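You operate a simulated robot arm through the tools that you are given. There is no shell and no other tool.

You run a simulated robot arm. Do the job below in one go: nothing can be reset, and whatever is moved stays where it is left.

TASK
Put things in order on the top of the packing bench. At the end: the grey tag (marked "Pass") from the top of the packing bench stands where the grey insert stood; the grey insert from the top of the packing bench stands where the green small colour jar (marked "Dark green") stood; the green small colour jar from the top of the packing bench stands on top of the low yellow wheel; the black post from the top of the packing bench stands on top of the black pulley; whatever was shut is shut again. Leave all else as you found it, and nothing knocked over.

It is judged by the outcome, as a careful person would: the job done as asked, and still so three seconds after it is handed in. It fails if anything else is knocked over, pushed out of place, dropped, spilled or broken.

THE ROBOT
A 6-joint arm with a two-finger gripper, fixed in place. Base frame: the origin is at the foot of the arm, x ahead of it, y to its left, z up; the work surface is at about z = 0. Lengths are in m, angles in rad, forces in N, time in s.
With the tool pointing down near the work surface it reaches from about 0.24 to 0.62 m from the base axis. Its first joint turns from -1.152 to 1.152 rad. Payload 1.37 kg.
The tool frame sits at the grasp point between the pads (the TCP): z along the fingers, y along the line on which they close. The tips reach 0.022 m beyond it. The gripper opens to 0.092 m; its body begins 0.065 m behind the TCP.
Orientation is that of the tool frame in the base frame, as a unit quaternion [w, x, y, z]. With the fingers straight down and closing along the base's y, the tool's x points along the base's -x, its y along +y and its z along -z.

THE INTERFACE
- The arm moves only by the tool step_arm. Its argument "rows" is text: rows parted by semicolons, each of 7 numbers parted by spaces: the shift along the base's x, y, z in m, then the turn, a rotation vector about the base's x, y, z in rad, then the closure in counts, from 0 (fully open) to 255 (shut). In form: tx ty tz rx ry rz claw; .... A call has 1 to 20 rows; each row is the pose to reach, as a shift and turn from the pose commanded when the call began. A row lasts 0.2 s, in which the tool goes at most 0.05 m and 0.15 rad; a call with a longer step from one row to the next is refused whole, and so is a gripper value outside its range. A pose out of reach is approached as far as the arm can. The call stops where the force on the tool passes 40 N (or 10 N more than at its start, if that is more) or the arm is blocked; 0.2 s more then pass. The fingers move at their own pace (about 0.0599 m/s each) and stop on an object; they squeeze with about 26 N. The grip force told is the motor's: it shows also when the fingers shut on nothing. Time passes only in rows, and 0.2 s behind the last, so rows that repeat a pose let the fingers close. It gives the time, the measured TCP pose, the force on the tool (base axes), the opening and the grip force at its end, in the units of the frame above (readings bear some noise), with the torque about the TCP (base axes, N m) and any sound that the robot's microphone picked up.
- Cameras (640 x 400 px; columns grow to the right, rows downward): "scene" is fixed at [0.0354, -0.4373, 0.5755]; the picture's right is [0.75, -0.66, 0.00], its down [-0.44, -0.49, -0.76] and it looks along [0.50, 0.56, -0.66] (base axes); focal length 230 px, centre (320, 200). "wrist" rides on the gripper at [0.071, 0.019, -0.102] in the tool frame; the picture's right is [-0.26, 0.97, 0.00], its down [-0.75, -0.20, -0.62] and it looks along [-0.60, -0.16, 0.78] (tool axes); focal length 280 px, centre (320, 200). There is no depth. A picture from a camera that has moved, and an enlarged one, comes with that camera's place and axes in the base frame and with its lens.
- grab_frame(camera): a new picture of that camera. It takes no simulated time.
- close_up(camera, box): a new picture of the part [left, top, right, bottom] of that camera's present view, enlarged. It takes no simulated time.
- finish_job(): hands the job in; it is judged then, once.

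Places have to be worked out from the pictures, the camera data and where the tool is seen. Open the gripper and draw the arm clear of the work before you hand the job in, unless the task says otherwise.

The tools are called after "Call:" by a JSON object that holds its "api" and its "payload". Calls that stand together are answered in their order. step_arm: Moves the arm, as the interface text tells. Its arguments: {"type":"object","properties":{"rows":{"type":"string"}},"required":["rows"]} The other tools are called the same way: grab_frame (camera) takes a picture; close_up (camera, box) takes an enlarged picture of a part of a camera's view; finish_job () hands the job in.

At the start:

```text
time: 0.0
tcp_pos: [0.3706, 0.3219, 0.349]
orientation: [0.001, 0.001, 1.0, -0.001]
contact_force: [0.7, 0.1, 0.8]
ft_torque: [0.03, -0.04, -0.02]
width: 0.092
grasp_force: 0.1
```

scene: 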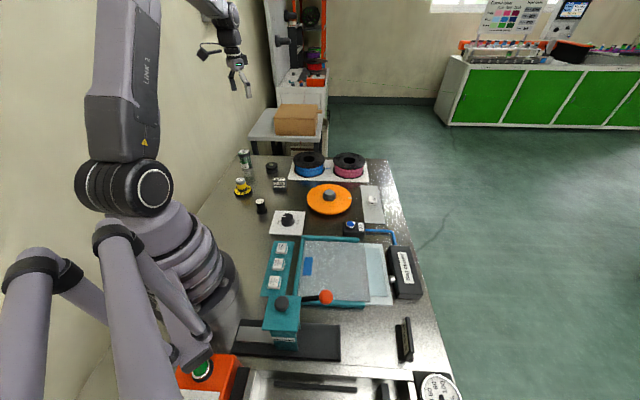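
wrist: 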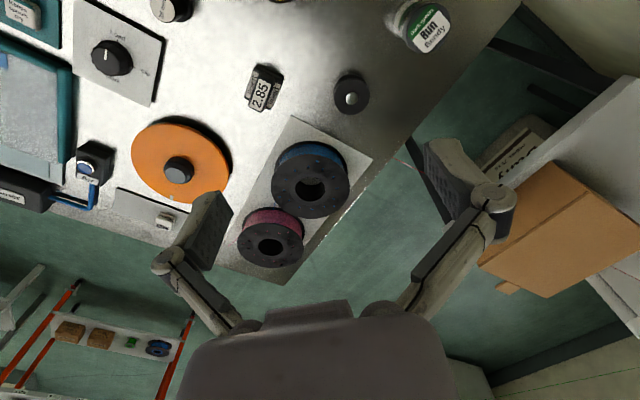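

I start by looking closely at the bench in both cameras to identify the objects.

Call:
{"api": "close_up", "payload": {"camera": "scene", "box": [220, 140, 400, 252]}}

Call:
{"api": "close_up", "payload": {"camera": "scene", "box": [180, 230, 460, 400]}}

Call:
{"api": "close_up", "payload": {"camera": "wrist", "box": [0, 0, 320, 200]}}

Call:
{"api": "close_up", "payload": {"camera": "wrist", "box": [220, 0, 540, 200]}}

```text
3.56 times, centred on (310, 196) of scene
camera zoom: at [0.0354, -0.4373, 0.5755], right [0.75, -0.66, 0.0], down [-0.44, -0.49, -0.76], along [0.5, 0.56, -0.66], focal length 817 px, centre (356, 214)
```

zoom: 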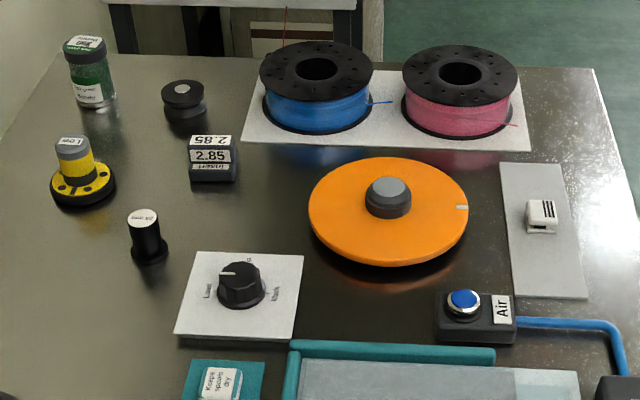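

```text
2.29 times, centred on (320, 315) of scene
camera zoom: at [0.0354, -0.4373, 0.5755], right [0.75, -0.66, 0.0], down [-0.44, -0.49, -0.76], along [0.5, 0.56, -0.66], focal length 525 px, centre (320, -63)
```

zoom: 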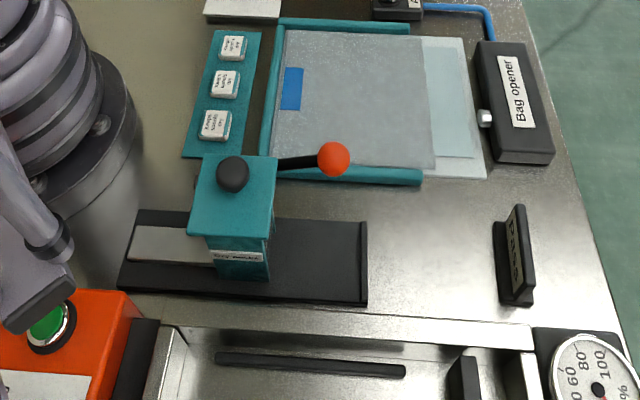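

```text
2.00 times, centred on (160, 100) of wrist
camera zoom: at [0.2979, 0.3405, 0.4511], right [0.26, 0.97, 0.0], down [0.75, -0.2, 0.63], along [0.6, -0.16, -0.78], focal length 561 px, centre (640, 400)
```

zoom: 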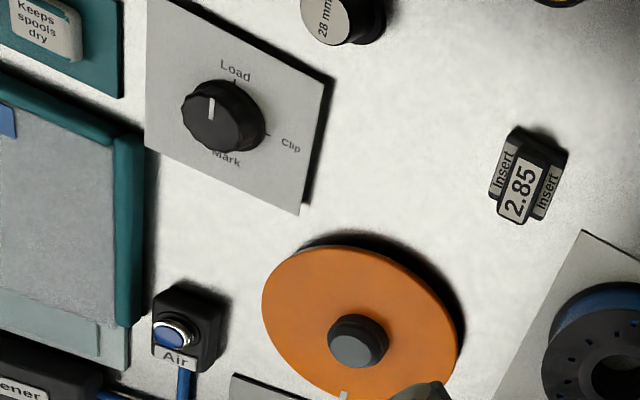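

```text
2.00 times, centred on (380, 100) of wrist
camera zoom: at [0.2979, 0.3405, 0.4511], right [0.26, 0.97, 0.0], down [0.75, -0.2, 0.63], along [0.6, -0.16, -0.78], focal length 561 px, centre (200, 400)
```

zoom: 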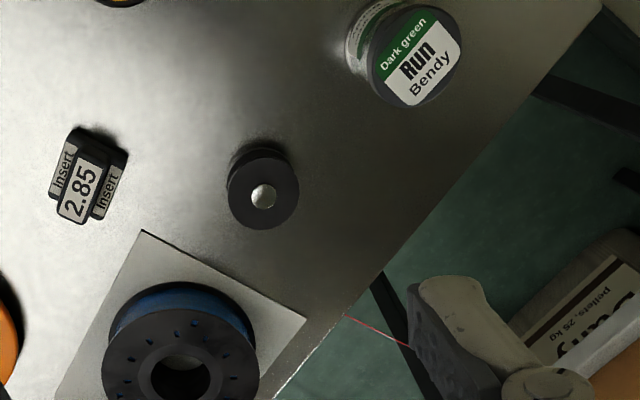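

Next I zoom more on individual items to read their marks.

Call:
{"api": "close_up", "payload": {"camera": "scene", "box": [225, 140, 305, 190]}}

Call:
{"api": "close_up", "payload": {"camera": "scene", "box": [225, 180, 305, 230]}}

Call:
{"api": "close_up", "payload": {"camera": "scene", "box": [335, 180, 415, 230]}}

Call:
{"api": "close_up", "payload": {"camera": "scene", "box": [370, 310, 466, 400]}}

Call:
{"api": "close_up", "payload": {"camera": "scene", "box": [250, 230, 346, 290]}}

Call:
{"api": "close_up", "payload": {"camera": "scene", "box": [225, 280, 353, 360]}}

Call:
{"api": "close_up", "payload": {"camera": "scene", "box": [160, 340, 320, 400]}}

Call:
{"api": "close_up", "payload": {"camera": "wrist", "box": [100, 120, 260, 240]}}

```text
8.00 times, centred on (265, 165) of scene
camera zoom: at [0.0354, -0.4373, 0.5755], right [0.75, -0.66, 0.0], down [-0.44, -0.49, -0.76], along [0.5, 0.56, -0.66], focal length 1837 px, centre (760, 480)
```

zoom: 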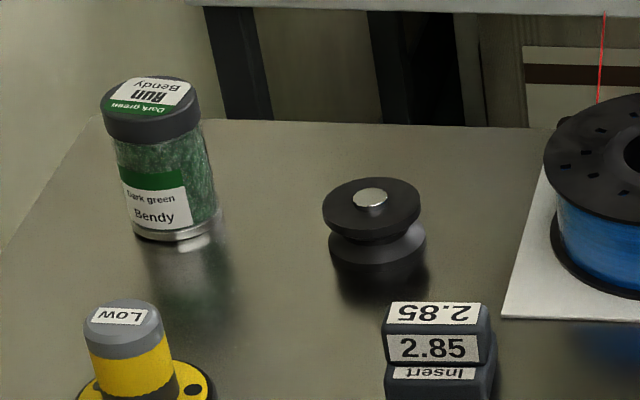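

```text
8.00 times, centred on (265, 205) of scene
camera zoom: at [0.0354, -0.4373, 0.5755], right [0.75, -0.66, 0.0], down [-0.44, -0.49, -0.76], along [0.5, 0.56, -0.66], focal length 1837 px, centre (760, 160)
```

zoom: 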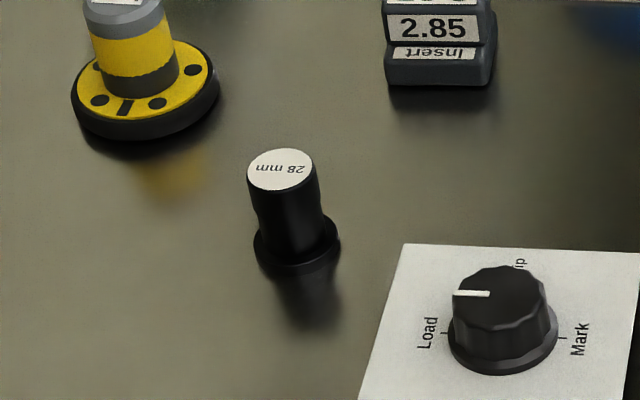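

```text
8.00 times, centred on (375, 205) of scene
camera zoom: at [0.0354, -0.4373, 0.5755], right [0.75, -0.66, 0.0], down [-0.44, -0.49, -0.76], along [0.5, 0.56, -0.66], focal length 1837 px, centre (-120, 160)
```

zoom: 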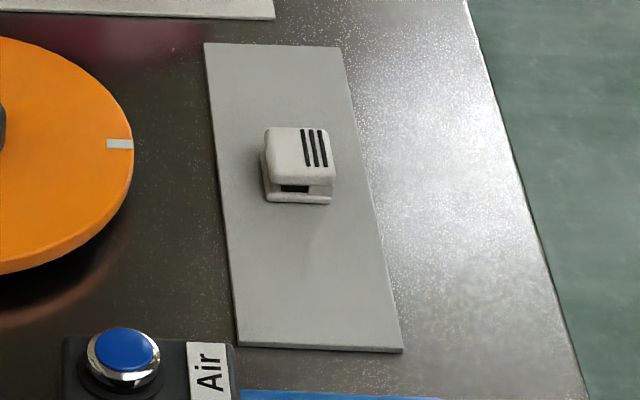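

```text
4.44 times, centred on (418, 355) of scene
camera zoom: at [0.0354, -0.4373, 0.5755], right [0.75, -0.66, 0.0], down [-0.44, -0.49, -0.76], along [0.5, 0.56, -0.66], focal length 1021 px, centre (-116, -489)
```

zoom: 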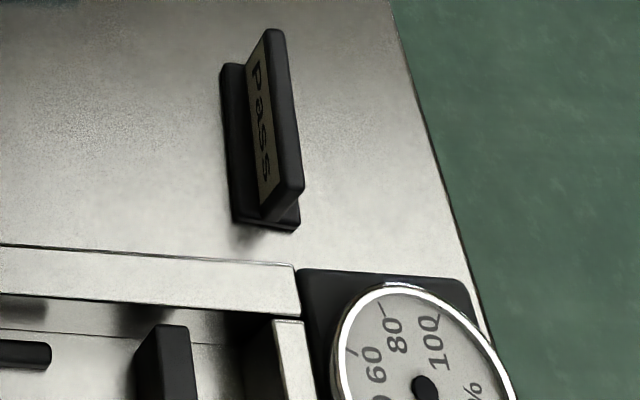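

```text
6.67 times, centred on (298, 260) of scene
camera zoom: at [0.0354, -0.4373, 0.5755], right [0.75, -0.66, 0.0], down [-0.44, -0.49, -0.76], along [0.5, 0.56, -0.66], focal length 1531 px, centre (467, -200)
```

zoom: 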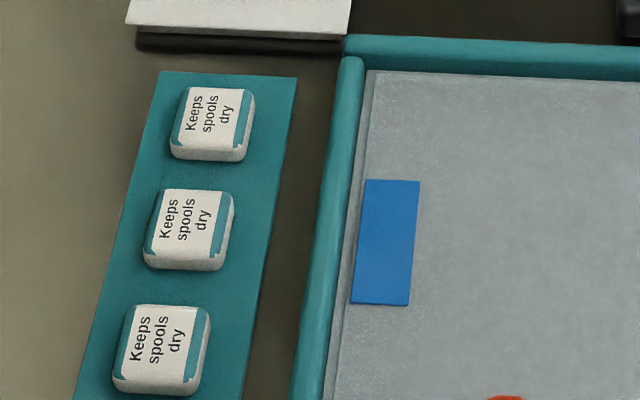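

```text
5.00 times, centred on (289, 320) of scene
camera zoom: at [0.0354, -0.4373, 0.5755], right [0.75, -0.66, 0.0], down [-0.44, -0.49, -0.76], along [0.5, 0.56, -0.66], focal length 1148 px, centre (475, -400)
```

zoom: 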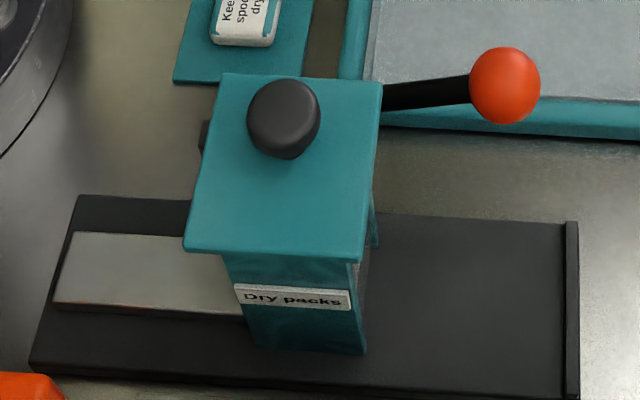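

```text
4.00 times, centred on (240, 370) of scene
camera zoom: at [0.0354, -0.4373, 0.5755], right [0.75, -0.66, 0.0], down [-0.44, -0.49, -0.76], along [0.5, 0.56, -0.66], focal length 919 px, centre (640, -480)
```

zoom: 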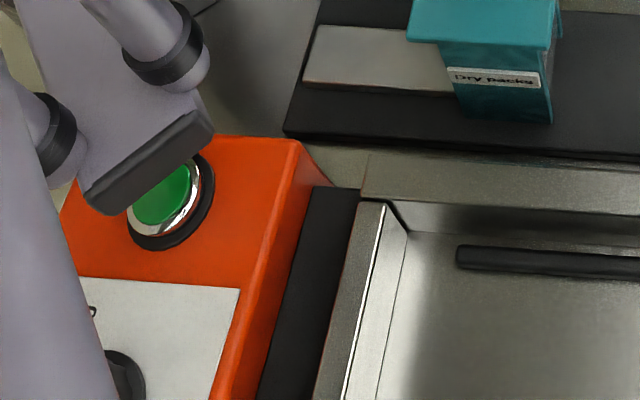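

```text
3.33 times, centred on (180, 180) of wrist
camera zoom: at [0.2979, 0.3405, 0.4511], right [0.26, 0.97, 0.0], down [0.75, -0.2, 0.63], along [0.6, -0.16, -0.78], focal length 935 px, centre (787, 267)
```

zoom: 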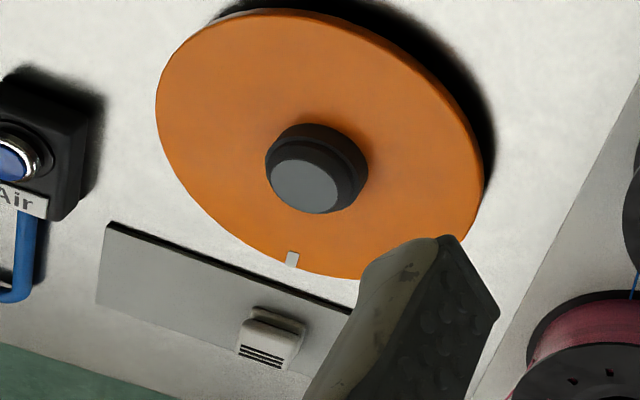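

The items are identified: the jar is near (0.373, 0.445) and about 0.078 tall, the yellow "Low" wheel near (0.274, 0.279), and the black post near (0.279, 0.150). The pulley is near (0.443, 0.343), the insert near (0.40, 0.22) and the Pass tag near (0.296, -0.428). I move to a central survey pose above the first group to refine these.

Call:
{"api": "step_arm", "payload": {"rows": "-0.01 -0.02 -0.025 0 0 0 0; -0.02 -0.04 -0.05 0 0 0 0; -0.03 -0.06 -0.075 0 0 0 0; -0.04 -0.08 -0.1 0 0 0 0; -0.04 -0.08 -0.1 0 0 0 0"}}

```text
time: 1.2
tcp_pos: [0.3308, 0.2425, 0.2491]
orientation: [0.0, 0.001, 1.0, 0.0]
contact_force: [0.5, 0.0, -0.2]
ft_torque: [-0.01, 0.01, -0.02]
width: 0.0922
grasp_force: 0.1
```

The arm tracked the commanded move well, so I take the survey pictures.

Call:
{"api": "grab_frame", "payload": {"camera": "wrist"}}

Call:
{"api": "close_up", "payload": {"camera": "wrist", "box": [180, 0, 340, 100]}}

Call:
{"api": "close_up", "payload": {"camera": "wrist", "box": [300, 0, 460, 100]}}

Call:
{"api": "close_up", "payload": {"camera": "wrist", "box": [440, 0, 600, 100]}}

Call:
{"api": "grab_frame", "payload": {"camera": "scene"}}

```text
taken
camera wrist: at [0.2587, 0.2616, 0.3502], right [0.26, 0.97, 0.0], down [0.75, -0.2, 0.63], along [0.6, -0.16, -0.78], focal length 280 px, centre (320, 200)
```

wrist: 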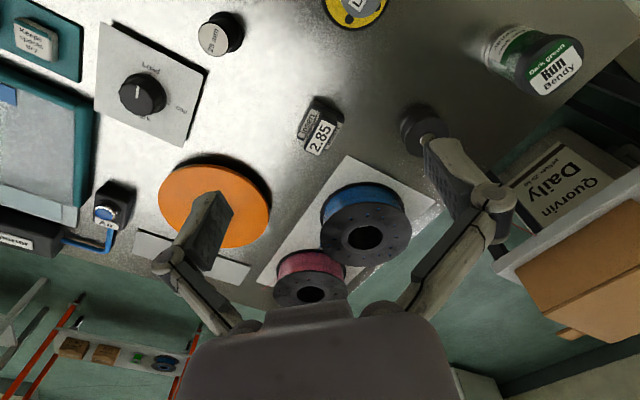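

```text
4.00 times, centred on (260, 50) of wrist
camera zoom: at [0.2587, 0.2616, 0.3502], right [0.26, 0.97, 0.0], down [0.75, -0.2, 0.63], along [0.6, -0.16, -0.78], focal length 1122 px, centre (560, 800)
```

zoom: 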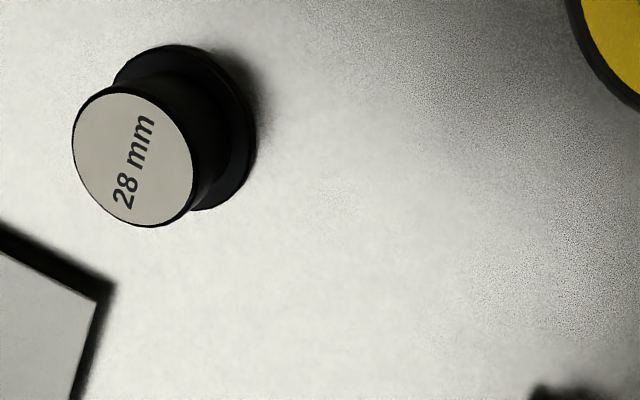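

```text
4.00 times, centred on (380, 50) of wrist
camera zoom: at [0.2587, 0.2616, 0.3502], right [0.26, 0.97, 0.0], down [0.75, -0.2, 0.63], along [0.6, -0.16, -0.78], focal length 1122 px, centre (80, 800)
```

zoom: 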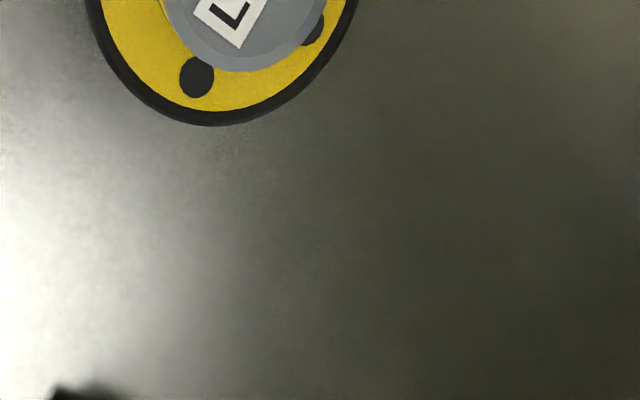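

```text
4.00 times, centred on (520, 50) of wrist
camera zoom: at [0.2587, 0.2616, 0.3502], right [0.26, 0.97, 0.0], down [0.75, -0.2, 0.63], along [0.6, -0.16, -0.78], focal length 1122 px, centre (-480, 800)
```

zoom: 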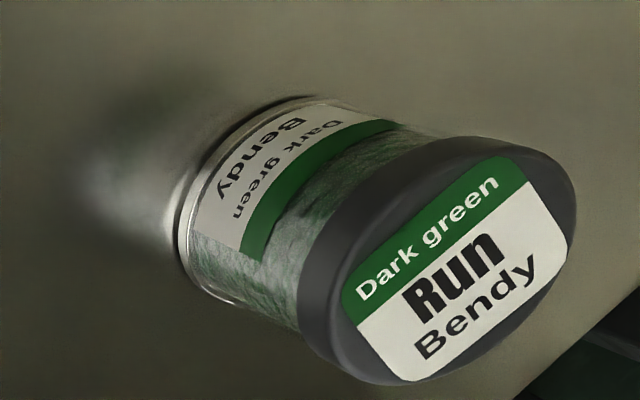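

```text
taken
```

scene: 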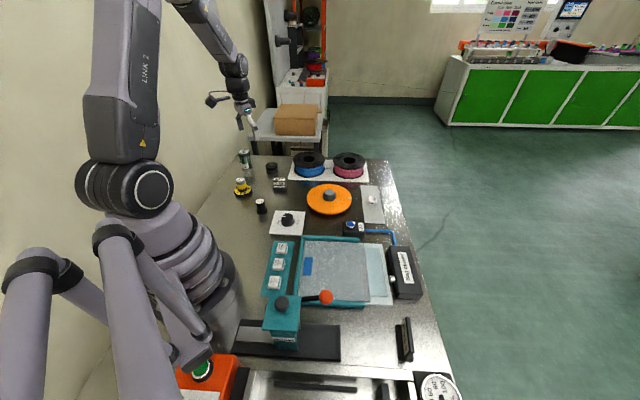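

Post center refines to about (0.278, 0.1525). I zoom in on the insert and the pulley from this pose too.

Call:
{"api": "close_up", "payload": {"camera": "wrist", "box": [270, 90, 366, 150]}}

Call:
{"api": "close_up", "payload": {"camera": "wrist", "box": [370, 80, 466, 140]}}

```text
6.67 times, centred on (318, 120) of wrist
camera zoom: at [0.2587, 0.2616, 0.3502], right [0.26, 0.97, 0.0], down [0.75, -0.2, 0.63], along [0.6, -0.16, -0.78], focal length 1869 px, centre (333, 733)
```

zoom: 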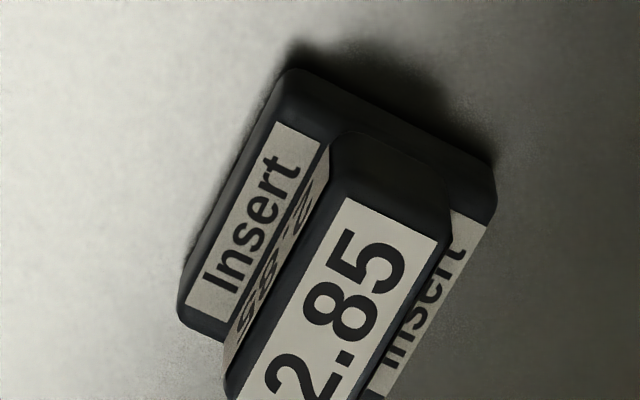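

```text
6.67 times, centred on (418, 110) of wrist
camera zoom: at [0.2587, 0.2616, 0.3502], right [0.26, 0.97, 0.0], down [0.75, -0.2, 0.63], along [0.6, -0.16, -0.78], focal length 1869 px, centre (-333, 800)
```

zoom: 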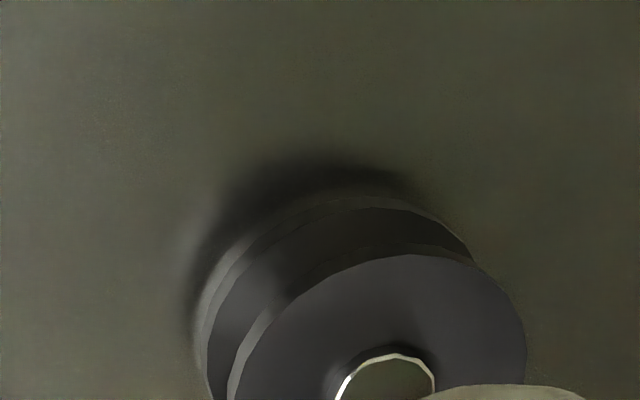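

The insert measures about 0.050 x 0.043 with its center near (0.404, 0.223) and its long axis at about -41°. Next I hover directly over the pulley to get its center and check its top.

Call:
{"api": "step_arm", "payload": {"rows": "0.03 0.027 -0.012 0 0 0 0; 0.06 0.053 -0.025 0 0 0 0; 0.085 0.075 -0.035 0 0 0 0; 0.112 0.1 -0.049 0 0 0 0; 0.112 0.1 -0.049 0 0 0 0"}}

Call:
{"api": "grab_frame", "payload": {"camera": "wrist"}}

Call:
{"api": "close_up", "payload": {"camera": "wrist", "box": [260, 20, 388, 100]}}

```text
time: 2.4
tcp_pos: [0.4413, 0.3415, 0.2019]
orientation: [0.0, 0.001, 1.0, 0.0]
contact_force: [-0.1, 0.0, -0.1]
ft_torque: [0.01, -0.03, 0.01]
width: 0.0919
grasp_force: 0.1
```

```text
taken
camera wrist: at [0.3699, 0.3594, 0.3035], right [0.26, 0.97, 0.0], down [0.75, -0.2, 0.63], along [0.6, -0.16, -0.78], focal length 280 px, centre (320, 200)
```

wrist: 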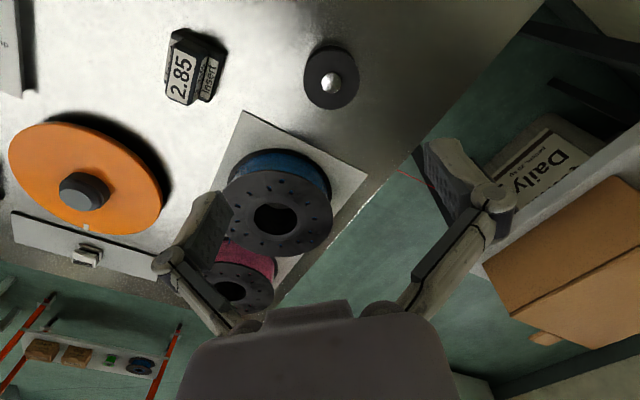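

```text
5.00 times, centred on (324, 60) of wrist
camera zoom: at [0.3699, 0.3594, 0.3035], right [0.26, 0.97, 0.0], down [0.75, -0.2, 0.63], along [0.6, -0.16, -0.78], focal length 1402 px, centre (300, 900)
```

zoom: 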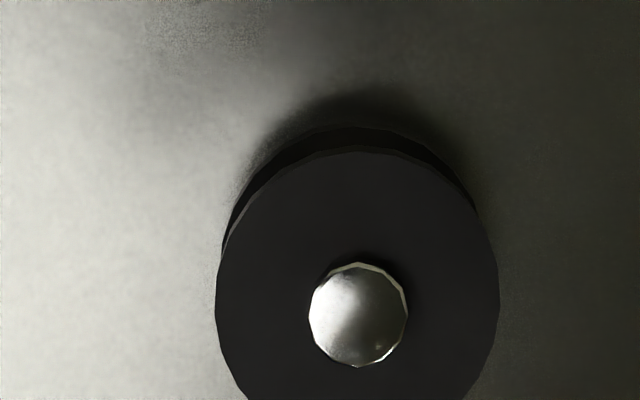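

I need the full pulley outline, so I take a close-up with a slightly larger box.

Call:
{"api": "close_up", "payload": {"camera": "wrist", "box": [268, 35, 396, 115]}}

Call:
{"api": "close_up", "payload": {"camera": "wrist", "box": [150, 10, 278, 130]}}

Call:
{"api": "close_up", "payload": {"camera": "scene", "box": [256, 152, 288, 184]}}

```text
5.00 times, centred on (332, 75) of wrist
camera zoom: at [0.3699, 0.3594, 0.3035], right [0.26, 0.97, 0.0], down [0.75, -0.2, 0.63], along [0.6, -0.16, -0.78], focal length 1402 px, centre (260, 825)
```

zoom: 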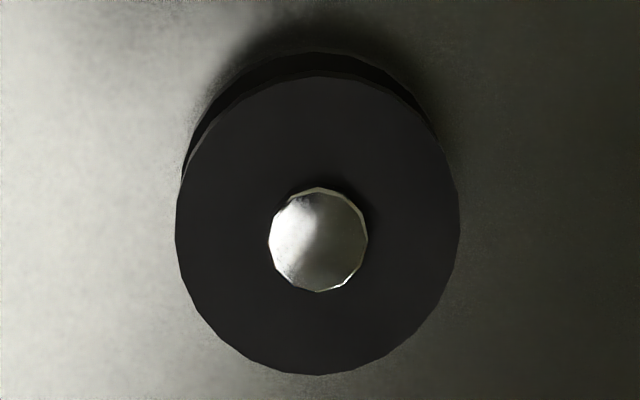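

```text
3.33 times, centred on (214, 70) of wrist
camera zoom: at [0.3699, 0.3594, 0.3035], right [0.26, 0.97, 0.0], down [0.75, -0.2, 0.63], along [0.6, -0.16, -0.78], focal length 935 px, centre (673, 633)
```

zoom: 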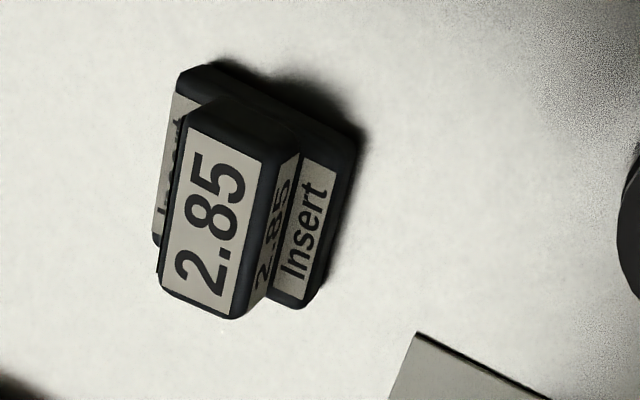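

```text
12.50 times, centred on (272, 168) of scene
camera zoom: at [0.0354, -0.4373, 0.5755], right [0.75, -0.66, 0.0], down [-0.44, -0.49, -0.76], along [0.5, 0.56, -0.66], focal length 2871 px, centre (920, 600)
```

zoom: 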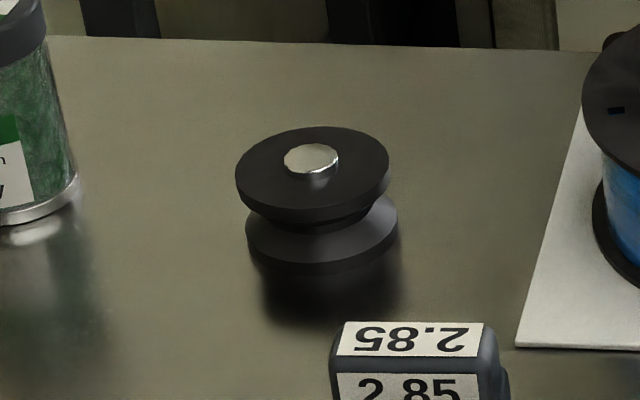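

The pulley's silver pin (about 18 mm across, raised about 4 mm) is near (0.4455, 0.350). The post comes first: I move above it at z = 0.15 with the gripper partly closed to check alignment.

Call:
{"api": "step_arm", "payload": {"rows": "-0.024 -0.027 -0.005 0 0 0 70; -0.048 -0.054 -0.01 0 0 0 70; -0.072 -0.082 -0.02 0 0 0 70; -0.096 -0.11 -0.03 0 0 0 70; -0.12 -0.138 -0.04 0 0 0 70; -0.144 -0.165 -0.05 0 0 0 70; -0.1646 -0.1894 -0.05 0 0 0 70; -0.1646 -0.1894 -0.05 0 0 0 70"}}

Call:
{"api": "grab_frame", "payload": {"camera": "wrist"}}

Call:
{"api": "close_up", "payload": {"camera": "wrist", "box": [256, 50, 384, 130]}}

```text
time: 4.2
tcp_pos: [0.2767, 0.154, 0.1536]
orientation: [0.001, -0.001, 1.0, 0.001]
contact_force: [0.2, 0.3, -0.4]
ft_torque: [0.02, -0.03, -0.03]
width: 0.0666
grasp_force: 0.2
```

```text
taken
camera wrist: at [0.2048, 0.1719, 0.2533], right [0.26, 0.97, 0.0], down [0.75, -0.2, 0.63], along [0.6, -0.16, -0.78], focal length 280 px, centre (320, 200)
```

wrist: 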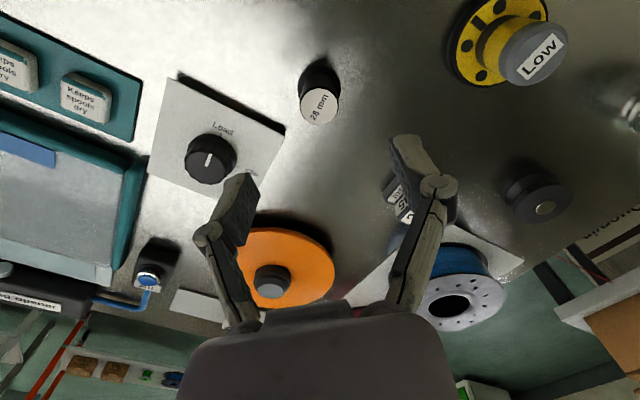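

```text
5.00 times, centred on (320, 90) of wrist
camera zoom: at [0.2048, 0.1719, 0.2533], right [0.26, 0.97, 0.0], down [0.75, -0.2, 0.63], along [0.6, -0.16, -0.78], focal length 1402 px, centre (320, 750)
```

zoom: 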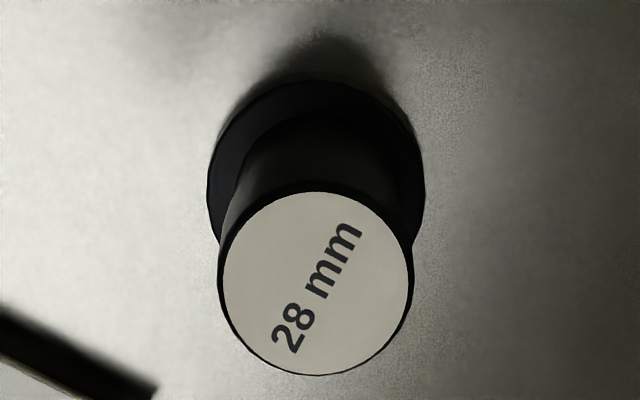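

The post's top lies within 1 mm of the tool axis. I descend to grip the shaft above its flange, with the TCP at z of about 0.036, then close.

Call:
{"api": "step_arm", "payload": {"rows": "0 0 -0.03 0 0 0 70; 0 0 -0.06 0 0 0 70; 0 0 -0.085 0 0 0 70; 0 0 -0.103 0 0 0 70; 0 0 -0.114 0 0 0 70; 0 0 -0.114 0 0 0 70; 0 0 -0.114 0 0 0 120; 0 0 -0.114 0 0 0 150; 0 0 -0.114 0 0 0 180; 0 0 -0.114 0 0 0 220; 0 0 -0.114 0 0 0 255; 0 0 -0.114 0 0 0 255; 0 0 -0.114 0 0 0 255"}}

Call:
{"api": "grab_frame", "payload": {"camera": "wrist"}}

```text
time: 7.0
tcp_pos: [0.2755, 0.1524, 0.0373]
orientation: [0.0, 0.0, 1.0, 0.0]
contact_force: [0.5, -0.9, -0.1]
ft_torque: [-0.02, 0.02, 0.01]
width: 0.0281
grasp_force: 25.8
```

```text
taken
camera wrist: at [0.2044, 0.1708, 0.1384], right [0.26, 0.97, 0.0], down [0.75, -0.2, 0.63], along [0.6, -0.16, -0.78], focal length 280 px, centre (320, 200)
```

wrist: 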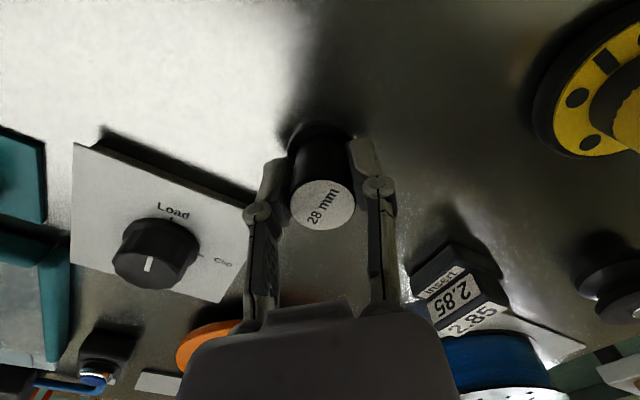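

The post is gripped at 28 mm. I lift it to z of about 0.16 and carry it over to above the pulley.

Call:
{"api": "step_arm", "payload": {"rows": "0 0 0.01 0 0 0 255; 0 0 0.03 0 0 0 255; 0 0 0.06 0 0 0 255; 0 0 0.09 0 0 0 255; 0 0 0.124 0 0 0 255; 0.02 0.025 0.124 0 0 0 255; 0.045 0.053 0.124 0 0 0 255; 0.07 0.082 0.124 0 0 0 255; 0.095 0.111 0.124 0 0 0 255; 0.12 0.14 0.124 0 0 0 255; 0.145 0.169 0.124 0 0 0 255; 0.16 0.188 0.124 0 0 0 255; 0.1697 0.1985 0.124 0 0 0 255; 0.1697 0.1985 0.124 0 0 0 255; 0.1697 0.1985 0.124 0 0 0 255"}}

Call:
{"api": "grab_frame", "payload": {"camera": "wrist"}}

Call:
{"api": "close_up", "payload": {"camera": "wrist", "box": [256, 50, 384, 130]}}

Call:
{"api": "close_up", "payload": {"camera": "scene", "box": [236, 130, 316, 180]}}

```text
time: 10.2
tcp_pos: [0.4461, 0.3519, 0.1591]
orientation: [0.001, 0.0, 1.0, 0.0]
contact_force: [-0.7, 0.0, -1.7]
ft_torque: [0.0, 0.07, -0.04]
width: 0.0284
grasp_force: 26.3
```

```text
taken
camera wrist: at [0.3759, 0.3696, 0.261], right [0.26, 0.97, 0.0], down [0.75, -0.2, 0.63], along [0.6, -0.16, -0.78], focal length 280 px, centre (320, 200)
```

wrist: 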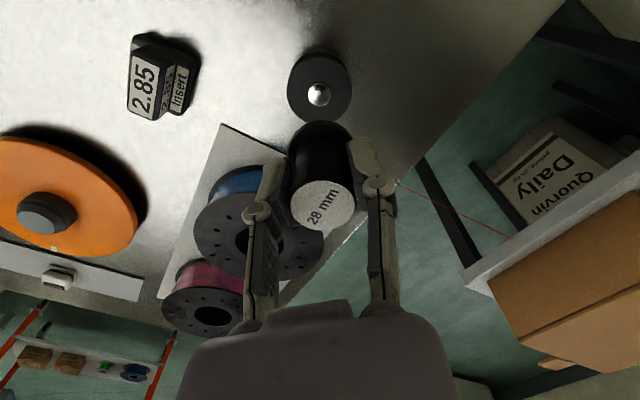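

```text
5.00 times, centred on (320, 90) of wrist
camera zoom: at [0.3759, 0.3696, 0.261], right [0.26, 0.97, 0.0], down [0.75, -0.2, 0.63], along [0.6, -0.16, -0.78], focal length 1402 px, centre (320, 750)
```

zoom: 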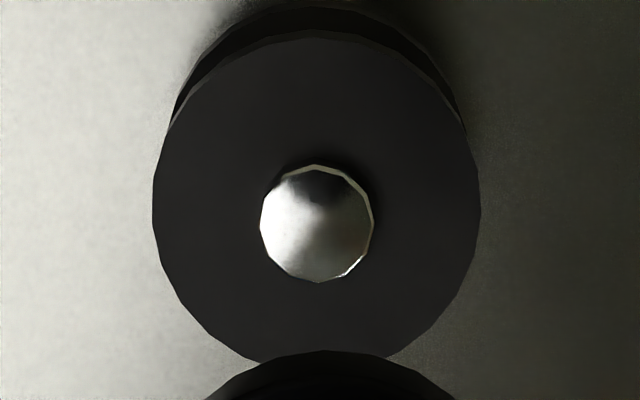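

```text
8.00 times, centred on (276, 155) of scene
camera zoom: at [0.0354, -0.4373, 0.5755], right [0.75, -0.66, 0.0], down [-0.44, -0.49, -0.76], along [0.5, 0.56, -0.66], focal length 1837 px, centre (672, 560)
```

zoom: 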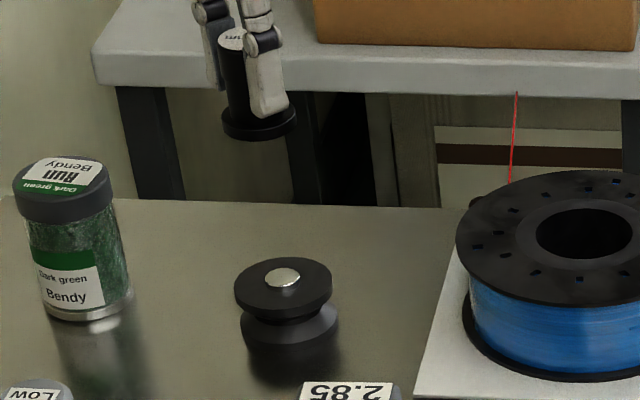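

The post hangs about 2 mm short of being centered on the pin, and the two views put the pin top at z of about 0.030. I apply the small correction and lower until the post's foot is about 1 cm above the pin.

Call:
{"api": "step_arm", "payload": {"rows": "0.0015 -0.0016 -0.02 0 0 0 255; 0.0015 -0.0016 -0.045 0 0 0 255; 0.0015 -0.0016 -0.065 0 0 0 255; 0.0015 -0.0016 -0.08 0 0 0 255; 0.0015 -0.0016 -0.084 0 0 0 255; 0.0015 -0.0016 -0.084 0 0 0 255"}}

Call:
{"api": "close_up", "payload": {"camera": "wrist", "box": [240, 80, 400, 180]}}

Call:
{"api": "close_up", "payload": {"camera": "scene", "box": [250, 140, 298, 180]}}

```text
time: 11.6
tcp_pos: [0.4499, 0.351, 0.0747]
orientation: [0.001, -0.001, 1.0, 0.0]
contact_force: [0.5, 0.5, -1.3]
ft_torque: [-0.02, 0.01, -0.03]
width: 0.0283
grasp_force: 26.6
```

```text
4.00 times, centred on (320, 130) of wrist
camera zoom: at [0.3777, 0.3685, 0.1768], right [0.26, 0.97, 0.0], down [0.75, -0.2, 0.63], along [0.6, -0.16, -0.78], focal length 1122 px, centre (320, 480)
```

zoom: 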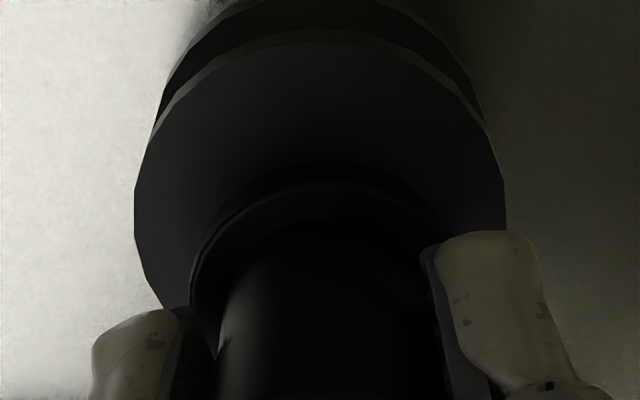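

```text
10.00 times, centred on (274, 160) of scene
camera zoom: at [0.0354, -0.4373, 0.5755], right [0.75, -0.66, 0.0], down [-0.44, -0.49, -0.76], along [0.5, 0.56, -0.66], focal length 2297 px, centre (780, 600)
```

zoom: 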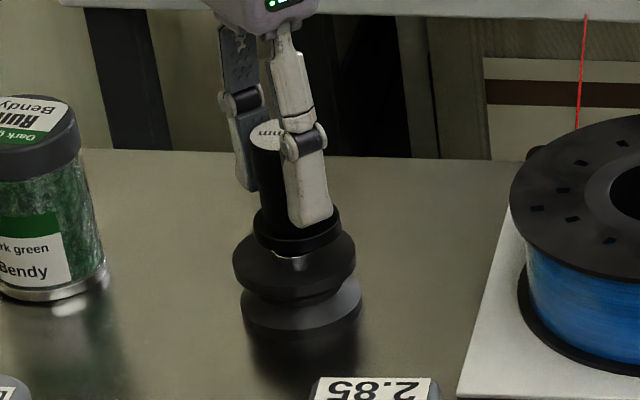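

Comparing the post's foot with the pulley disc in both views, the post sits about 3.5–4 mm too far in +x. I shift it back by that much and look again before lowering.

Call:
{"api": "step_arm", "payload": {"rows": "-0.002 0.0005 0 0 0 0 255; -0.0038 0.001 0 0 0 0 255; -0.0038 0.001 -0.003 0 0 0 255; -0.0038 0.001 -0.003 0 0 0 255"}}

Call:
{"api": "close_up", "payload": {"camera": "wrist", "box": [240, 80, 400, 180]}}

Call:
{"api": "close_up", "payload": {"camera": "scene", "box": [258, 150, 290, 170]}}

```text
time: 12.6
tcp_pos: [0.4447, 0.3498, 0.0731]
orientation: [0.0, 0.0, 1.0, 0.0]
contact_force: [0.5, -0.5, -1.8]
ft_torque: [0.02, -0.01, 0.02]
width: 0.0281
grasp_force: 26.0
```

```text
4.00 times, centred on (320, 130) of wrist
camera zoom: at [0.3731, 0.3695, 0.1742], right [0.26, 0.97, 0.0], down [0.75, -0.2, 0.63], along [0.6, -0.16, -0.78], focal length 1122 px, centre (320, 480)
```

zoom: 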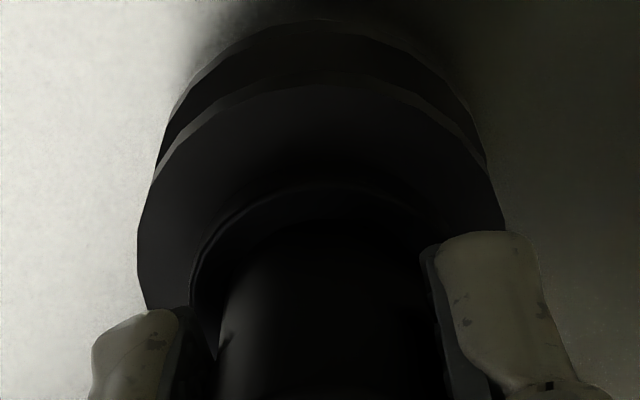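

```text
16.00 times, centred on (274, 160) of scene
camera zoom: at [0.0354, -0.4373, 0.5755], right [0.75, -0.66, 0.0], down [-0.44, -0.49, -0.76], along [0.5, 0.56, -0.66], focal length 3674 px, centre (1056, 840)
```

zoom: 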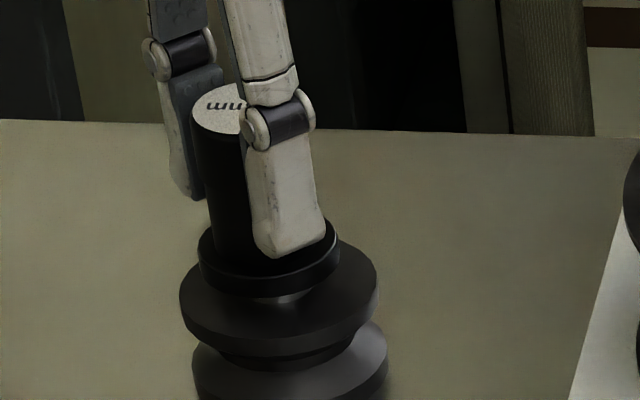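

Now the post's foot is centred over the pulley within about 1 mm in both views, about 6 mm above the pin. I lower slowly and watch the force.

Call:
{"api": "step_arm", "payload": {"rows": "0 0 -0.001 0 0 0 255; 0 0 -0.002 0 0 0 255; 0 0 -0.003 0 0 0 255; 0 0 -0.004 0 0 0 255; 0 0 -0.004 0 0 0 255"}}

Call:
{"api": "close_up", "payload": {"camera": "scene", "box": [258, 150, 290, 170]}}

```text
time: 13.8
tcp_pos: [0.4442, 0.3502, 0.0696]
orientation: [0.0, 0.0, 1.0, 0.0]
contact_force: [0.7, 0.1, -0.9]
ft_torque: [0.03, -0.01, 0.02]
width: 0.0282
grasp_force: 26.4
```

```text
16.00 times, centred on (274, 160) of scene
camera zoom: at [0.0354, -0.4373, 0.5755], right [0.75, -0.66, 0.0], down [-0.44, -0.49, -0.76], along [0.5, 0.56, -0.66], focal length 3674 px, centre (1056, 840)
```

zoom: 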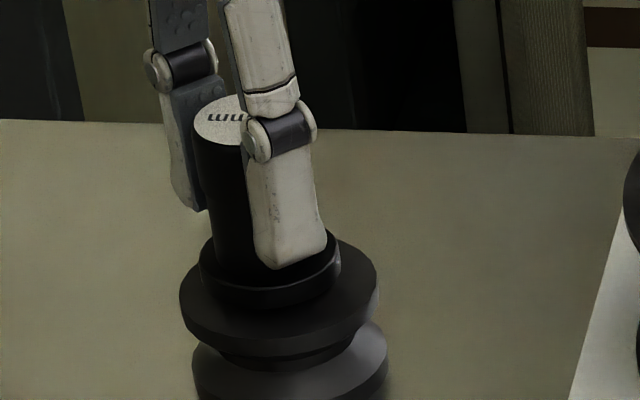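

There is no contact yet, so I keep lowering in half-millimetre steps.

Call:
{"api": "step_arm", "payload": {"rows": "0 0 -0.0005 0 0 0 255; 0 0 -0.001 0 0 0 255; 0 0 -0.0015 0 0 0 255; 0 0 -0.0015 0 0 0 255"}}

```text
time: 14.8
tcp_pos: [0.4423, 0.3506, 0.0688]
orientation: [0.0, 0.0, 1.0, 0.001]
contact_force: [-0.4, -0.3, -0.8]
ft_torque: [-0.01, -0.04, 0.01]
width: 0.0281
grasp_force: 26.2
```

Still free of contact at a commanded z of 0.0675. I continue down in small steps.

Call:
{"api": "step_arm", "payload": {"rows": "0 0 -0.0005 0 0 0 255; 0 0 -0.001 0 0 0 255; 0 0 -0.0015 0 0 0 255; 0 0 -0.0015 0 0 0 255"}}

Call:
{"api": "close_up", "payload": {"camera": "scene", "box": [258, 150, 290, 170]}}

```text
time: 15.8
tcp_pos: [0.4434, 0.3514, 0.0668]
orientation: [0.0, 0.0, 1.0, 0.0]
contact_force: [-0.7, 1.0, -0.9]
ft_torque: [0.0, 0.0, -0.01]
width: 0.0283
grasp_force: 25.9
```

```text
16.00 times, centred on (274, 160) of scene
camera zoom: at [0.0354, -0.4373, 0.5755], right [0.75, -0.66, 0.0], down [-0.44, -0.49, -0.76], along [0.5, 0.56, -0.66], focal length 3674 px, centre (1056, 840)
```

zoom: 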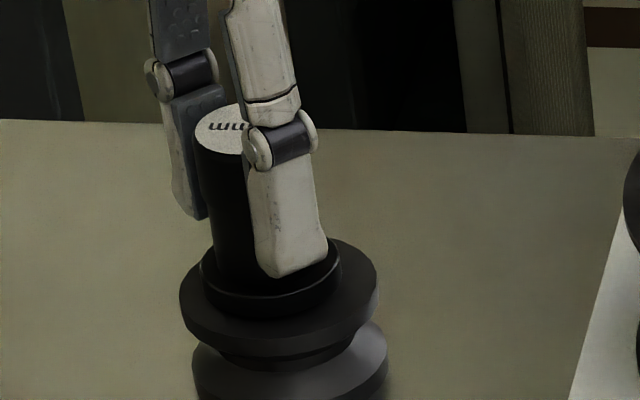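

The foot is now very close to the pin. I continue in half-millimetre steps.

Call:
{"api": "step_arm", "payload": {"rows": "0 0 -0.0005 0 0 0 255; 0 0 -0.001 0 0 0 255; 0 0 -0.001 0 0 0 255"}}

```text
time: 16.6
tcp_pos: [0.4449, 0.3496, 0.0657]
orientation: [0.002, 0.0, 1.0, 0.0]
contact_force: [-0.2, -0.2, -0.5]
ft_torque: [0.03, -0.04, 0.01]
width: 0.0281
grasp_force: 25.6
```

Still no reaction force, so I go on.

Call:
{"api": "step_arm", "payload": {"rows": "0 0 -0.0005 0 0 0 255; 0 0 -0.001 0 0 0 255; 0 0 -0.001 0 0 0 255"}}

Call:
{"api": "close_up", "payload": {"camera": "scene", "box": [258, 150, 290, 170]}}

```text
time: 17.4
tcp_pos: [0.4443, 0.3506, 0.0647]
orientation: [0.001, 0.001, 1.0, 0.0]
contact_force: [-0.4, -0.8, 2.7]
ft_torque: [-0.05, 0.05, 0.03]
width: 0.0281
grasp_force: 25.7
```

```text
16.00 times, centred on (274, 160) of scene
camera zoom: at [0.0354, -0.4373, 0.5755], right [0.75, -0.66, 0.0], down [-0.44, -0.49, -0.76], along [0.5, 0.56, -0.66], focal length 3674 px, centre (1056, 840)
```

zoom: 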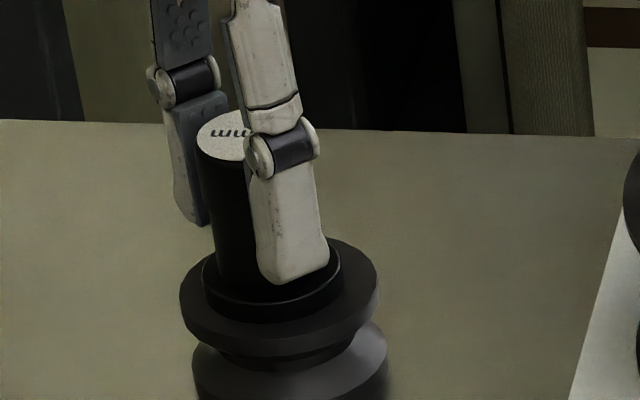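

The z force rose from about -1 to +2.7 N, so the post is in contact with the pin. I release gently and then retreat straight up.

Call:
{"api": "step_arm", "payload": {"rows": "0 0 0 0 0 0 180; 0 0 0 0 0 0 160; 0 0 0 0 0 0 130; 0 0 0 0 0 0 100; 0 0 0 0 0 0 80; 0 0 0 0 0 0 80; 0 0 0.005 0 0 0 80; 0 0 0.02 0 0 0 80; 0 0 0.04 0 0 0 80; 0 0 0.07 0 0 0 80; 0 0 0.1 0 0 0 80; 0 0 0.13 0 0 0 80"}}

Call:
{"api": "grab_frame", "payload": {"camera": "wrist"}}

Call:
{"api": "close_up", "payload": {"camera": "scene", "box": [236, 140, 300, 180]}}

```text
time: 20.0
tcp_pos: [0.443, 0.3499, 0.1927]
orientation: [0.001, 0.0, 1.0, 0.0]
contact_force: [0.7, 0.6, -0.6]
ft_torque: [0.01, -0.01, 0.02]
width: 0.063
grasp_force: 0.0
```

```text
taken
camera wrist: at [0.3715, 0.3681, 0.2955], right [0.26, 0.97, 0.0], down [0.75, -0.2, 0.63], along [0.6, -0.16, -0.78], focal length 280 px, centre (320, 200)
```

wrist: 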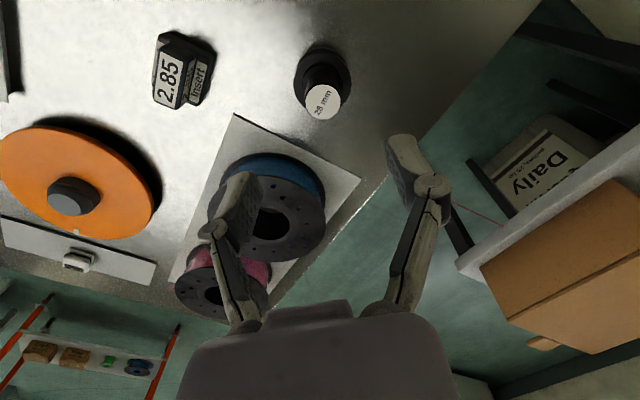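

```text
10.00 times, centred on (268, 160) of scene
camera zoom: at [0.0354, -0.4373, 0.5755], right [0.75, -0.66, 0.0], down [-0.44, -0.49, -0.76], along [0.5, 0.56, -0.66], focal length 2297 px, centre (840, 600)
```

zoom: 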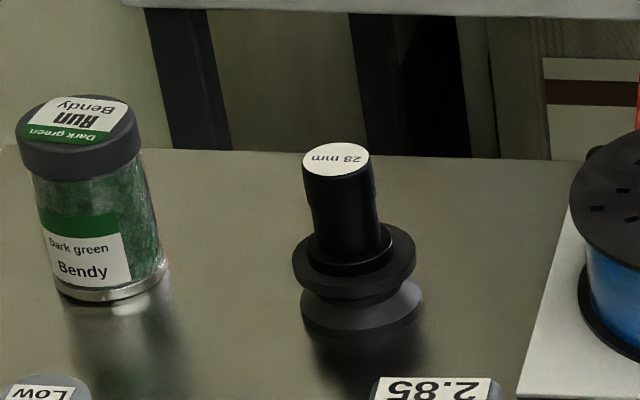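

The post stands upright and centered on the pulley. Next is the jar: I open fully and hover above it for a precise look.

Call:
{"api": "step_arm", "payload": {"rows": "-0.017 0.024 0.006 0 0 0 40; -0.034 0.048 0.006 0 0 0 0; -0.051 0.072 0.006 0 0 0 0; -0.068 0.096 0.006 0 0 0 0; -0.068 0.096 0.006 0 0 0 0; -0.068 0.096 0.006 0 0 0 0"}}

Call:
{"api": "grab_frame", "payload": {"camera": "wrist"}}

Call:
{"api": "close_up", "payload": {"camera": "wrist", "box": [240, 30, 400, 130]}}

```text
time: 21.4
tcp_pos: [0.3761, 0.4465, 0.1999]
orientation: [0.001, 0.001, 1.0, 0.0]
contact_force: [-0.7, 0.8, 0.4]
ft_torque: [-0.01, 0.03, -0.01]
width: 0.0919
grasp_force: 0.1
```

```text
taken
camera wrist: at [0.3042, 0.4643, 0.3014], right [0.26, 0.97, 0.0], down [0.75, -0.2, 0.63], along [0.6, -0.16, -0.78], focal length 280 px, centre (320, 200)
```

wrist: 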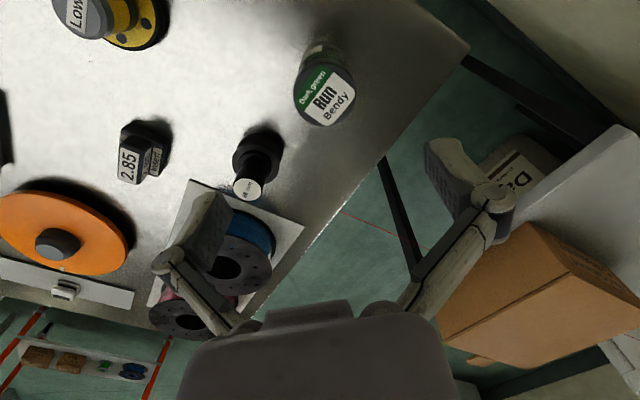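

```text
4.00 times, centred on (320, 80) of wrist
camera zoom: at [0.3042, 0.4643, 0.3014], right [0.26, 0.97, 0.0], down [0.75, -0.2, 0.63], along [0.6, -0.16, -0.78], focal length 1122 px, centre (320, 680)
```

zoom: 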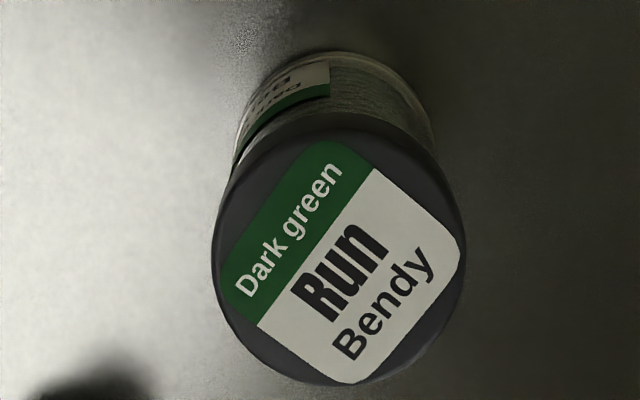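

The jar's center is about 3.5 mm further in +y than the tool axis, at about (0.376, 0.449). I correct for that, descend to a TCP height of 0.034 and close on the body.

Call:
{"api": "step_arm", "payload": {"rows": "0.001 0.003 -0.03 0 0 0 0; 0.001 0.003 -0.06 0 0 0 0; 0.001 0.003 -0.09 0 0 0 0; 0.001 0.003 -0.12 0 0 0 0; 0.001 0.003 -0.145 0 0 0 0; 0.001 0.003 -0.16 0 0 0 0; 0.001 0.003 -0.166 0 0 0 0; 0.001 0.003 -0.166 0 0 0 30; 0.001 0.003 -0.166 0 0 0 60; 0.001 0.003 -0.166 0 0 0 90; 0.001 0.003 -0.166 0 0 0 120; 0.001 0.003 -0.166 0 0 0 160; 0.001 0.003 -0.166 0 0 0 200; 0.001 0.003 -0.166 0 0 0 255; 0.001 0.003 -0.166 0 0 0 255; 0.001 0.003 -0.166 0 0 0 255"}}

Call:
{"api": "grab_frame", "payload": {"camera": "wrist"}}

Call:
{"api": "close_up", "payload": {"camera": "scene", "box": [220, 130, 300, 180]}}

```text
time: 24.8
tcp_pos: [0.3776, 0.4501, 0.0352]
orientation: [0.002, 0.0, 1.0, 0.001]
contact_force: [-2.9, -2.9, 13.0]
ft_torque: [-0.07, 0.07, 0.06]
width: 0.0573
grasp_force: 25.9
```

```text
taken
camera wrist: at [0.3057, 0.4692, 0.137], right [0.26, 0.97, 0.0], down [0.75, -0.21, 0.63], along [0.6, -0.16, -0.78], focal length 280 px, centre (320, 200)
```

wrist: 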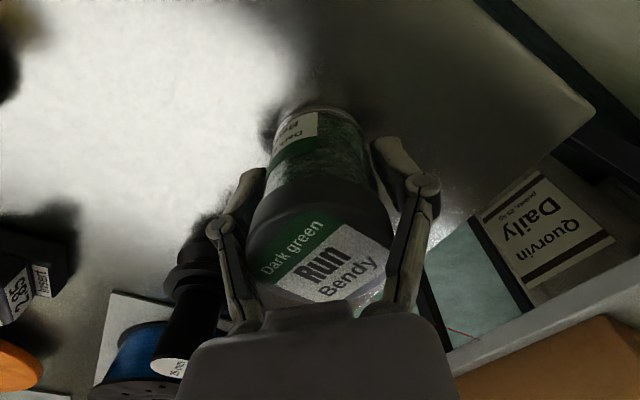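

```text
8.00 times, centred on (260, 155) of scene
camera zoom: at [0.0353, -0.4374, 0.5754], right [0.75, -0.66, 0.0], down [-0.44, -0.49, -0.76], along [0.5, 0.56, -0.66], focal length 1837 px, centre (800, 560)
```

zoom: 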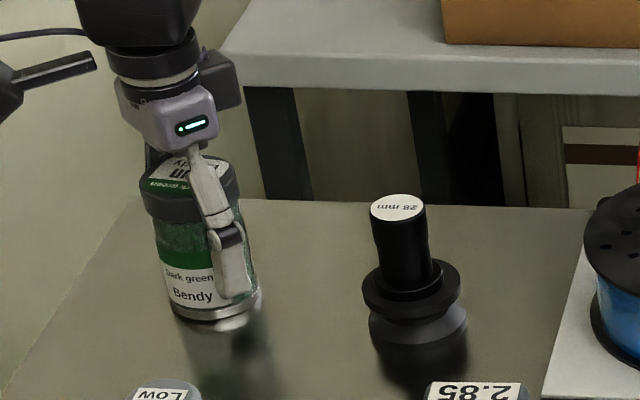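

The closure stopped at 57 mm with a 13 N upward reaction, so the finger linkages are probably catching the wider lid. I open again, rise to clear and re-check before gripping the lid itself at pad height.

Call:
{"api": "step_arm", "payload": {"rows": "0 0 0 0 0 0 80; 0 0 0 0 0 0 60; 0 0 0 0 0 0 30; 0 0 0 0 0 0 0; 0 0 0 0 0 0 0; 0 0 0 0 0 0 0; 0 0 0.01 0 0 0 0; 0 0 0.02 0 0 0 0; 0 0 0.03 0 0 0 0; 0 0 0.03 0 0 0 0"}}

Call:
{"api": "grab_frame", "payload": {"camera": "wrist"}}

Call:
{"api": "close_up", "payload": {"camera": "scene", "box": [220, 130, 300, 180]}}

```text
time: 27.0
tcp_pos: [0.3762, 0.4508, 0.0658]
orientation: [0.0, 0.0, 1.0, -0.001]
contact_force: [-0.2, 0.4, -0.3]
ft_torque: [-0.04, -0.02, -0.07]
width: 0.0924
grasp_force: 0.1
```

```text
taken
camera wrist: at [0.3054, 0.4684, 0.1663], right [0.26, 0.97, 0.0], down [0.75, -0.2, 0.63], along [0.6, -0.16, -0.78], focal length 280 px, centre (320, 200)
```

wrist: 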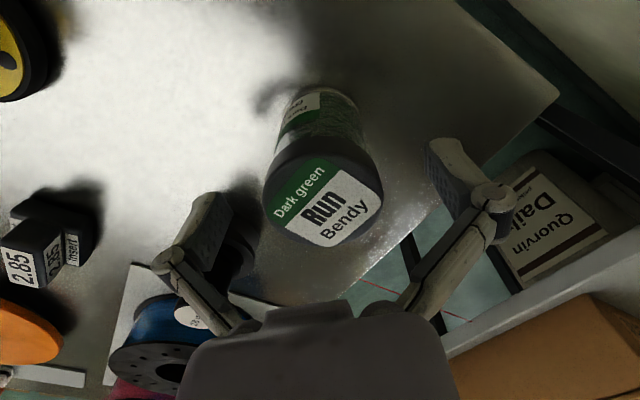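

```text
8.00 times, centred on (260, 155) of scene
camera zoom: at [0.0354, -0.4373, 0.5755], right [0.75, -0.66, 0.0], down [-0.44, -0.49, -0.76], along [0.5, 0.56, -0.66], focal length 1837 px, centre (800, 560)
```

zoom: 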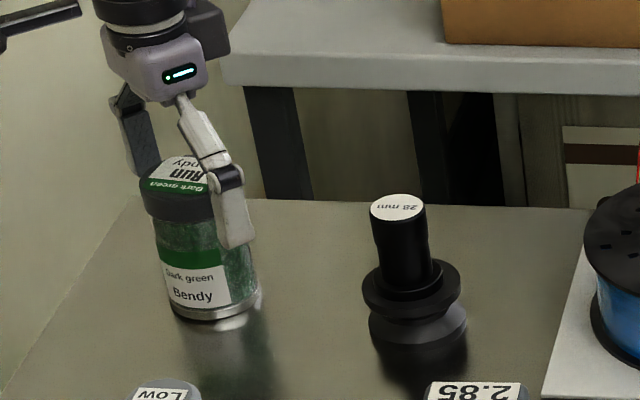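

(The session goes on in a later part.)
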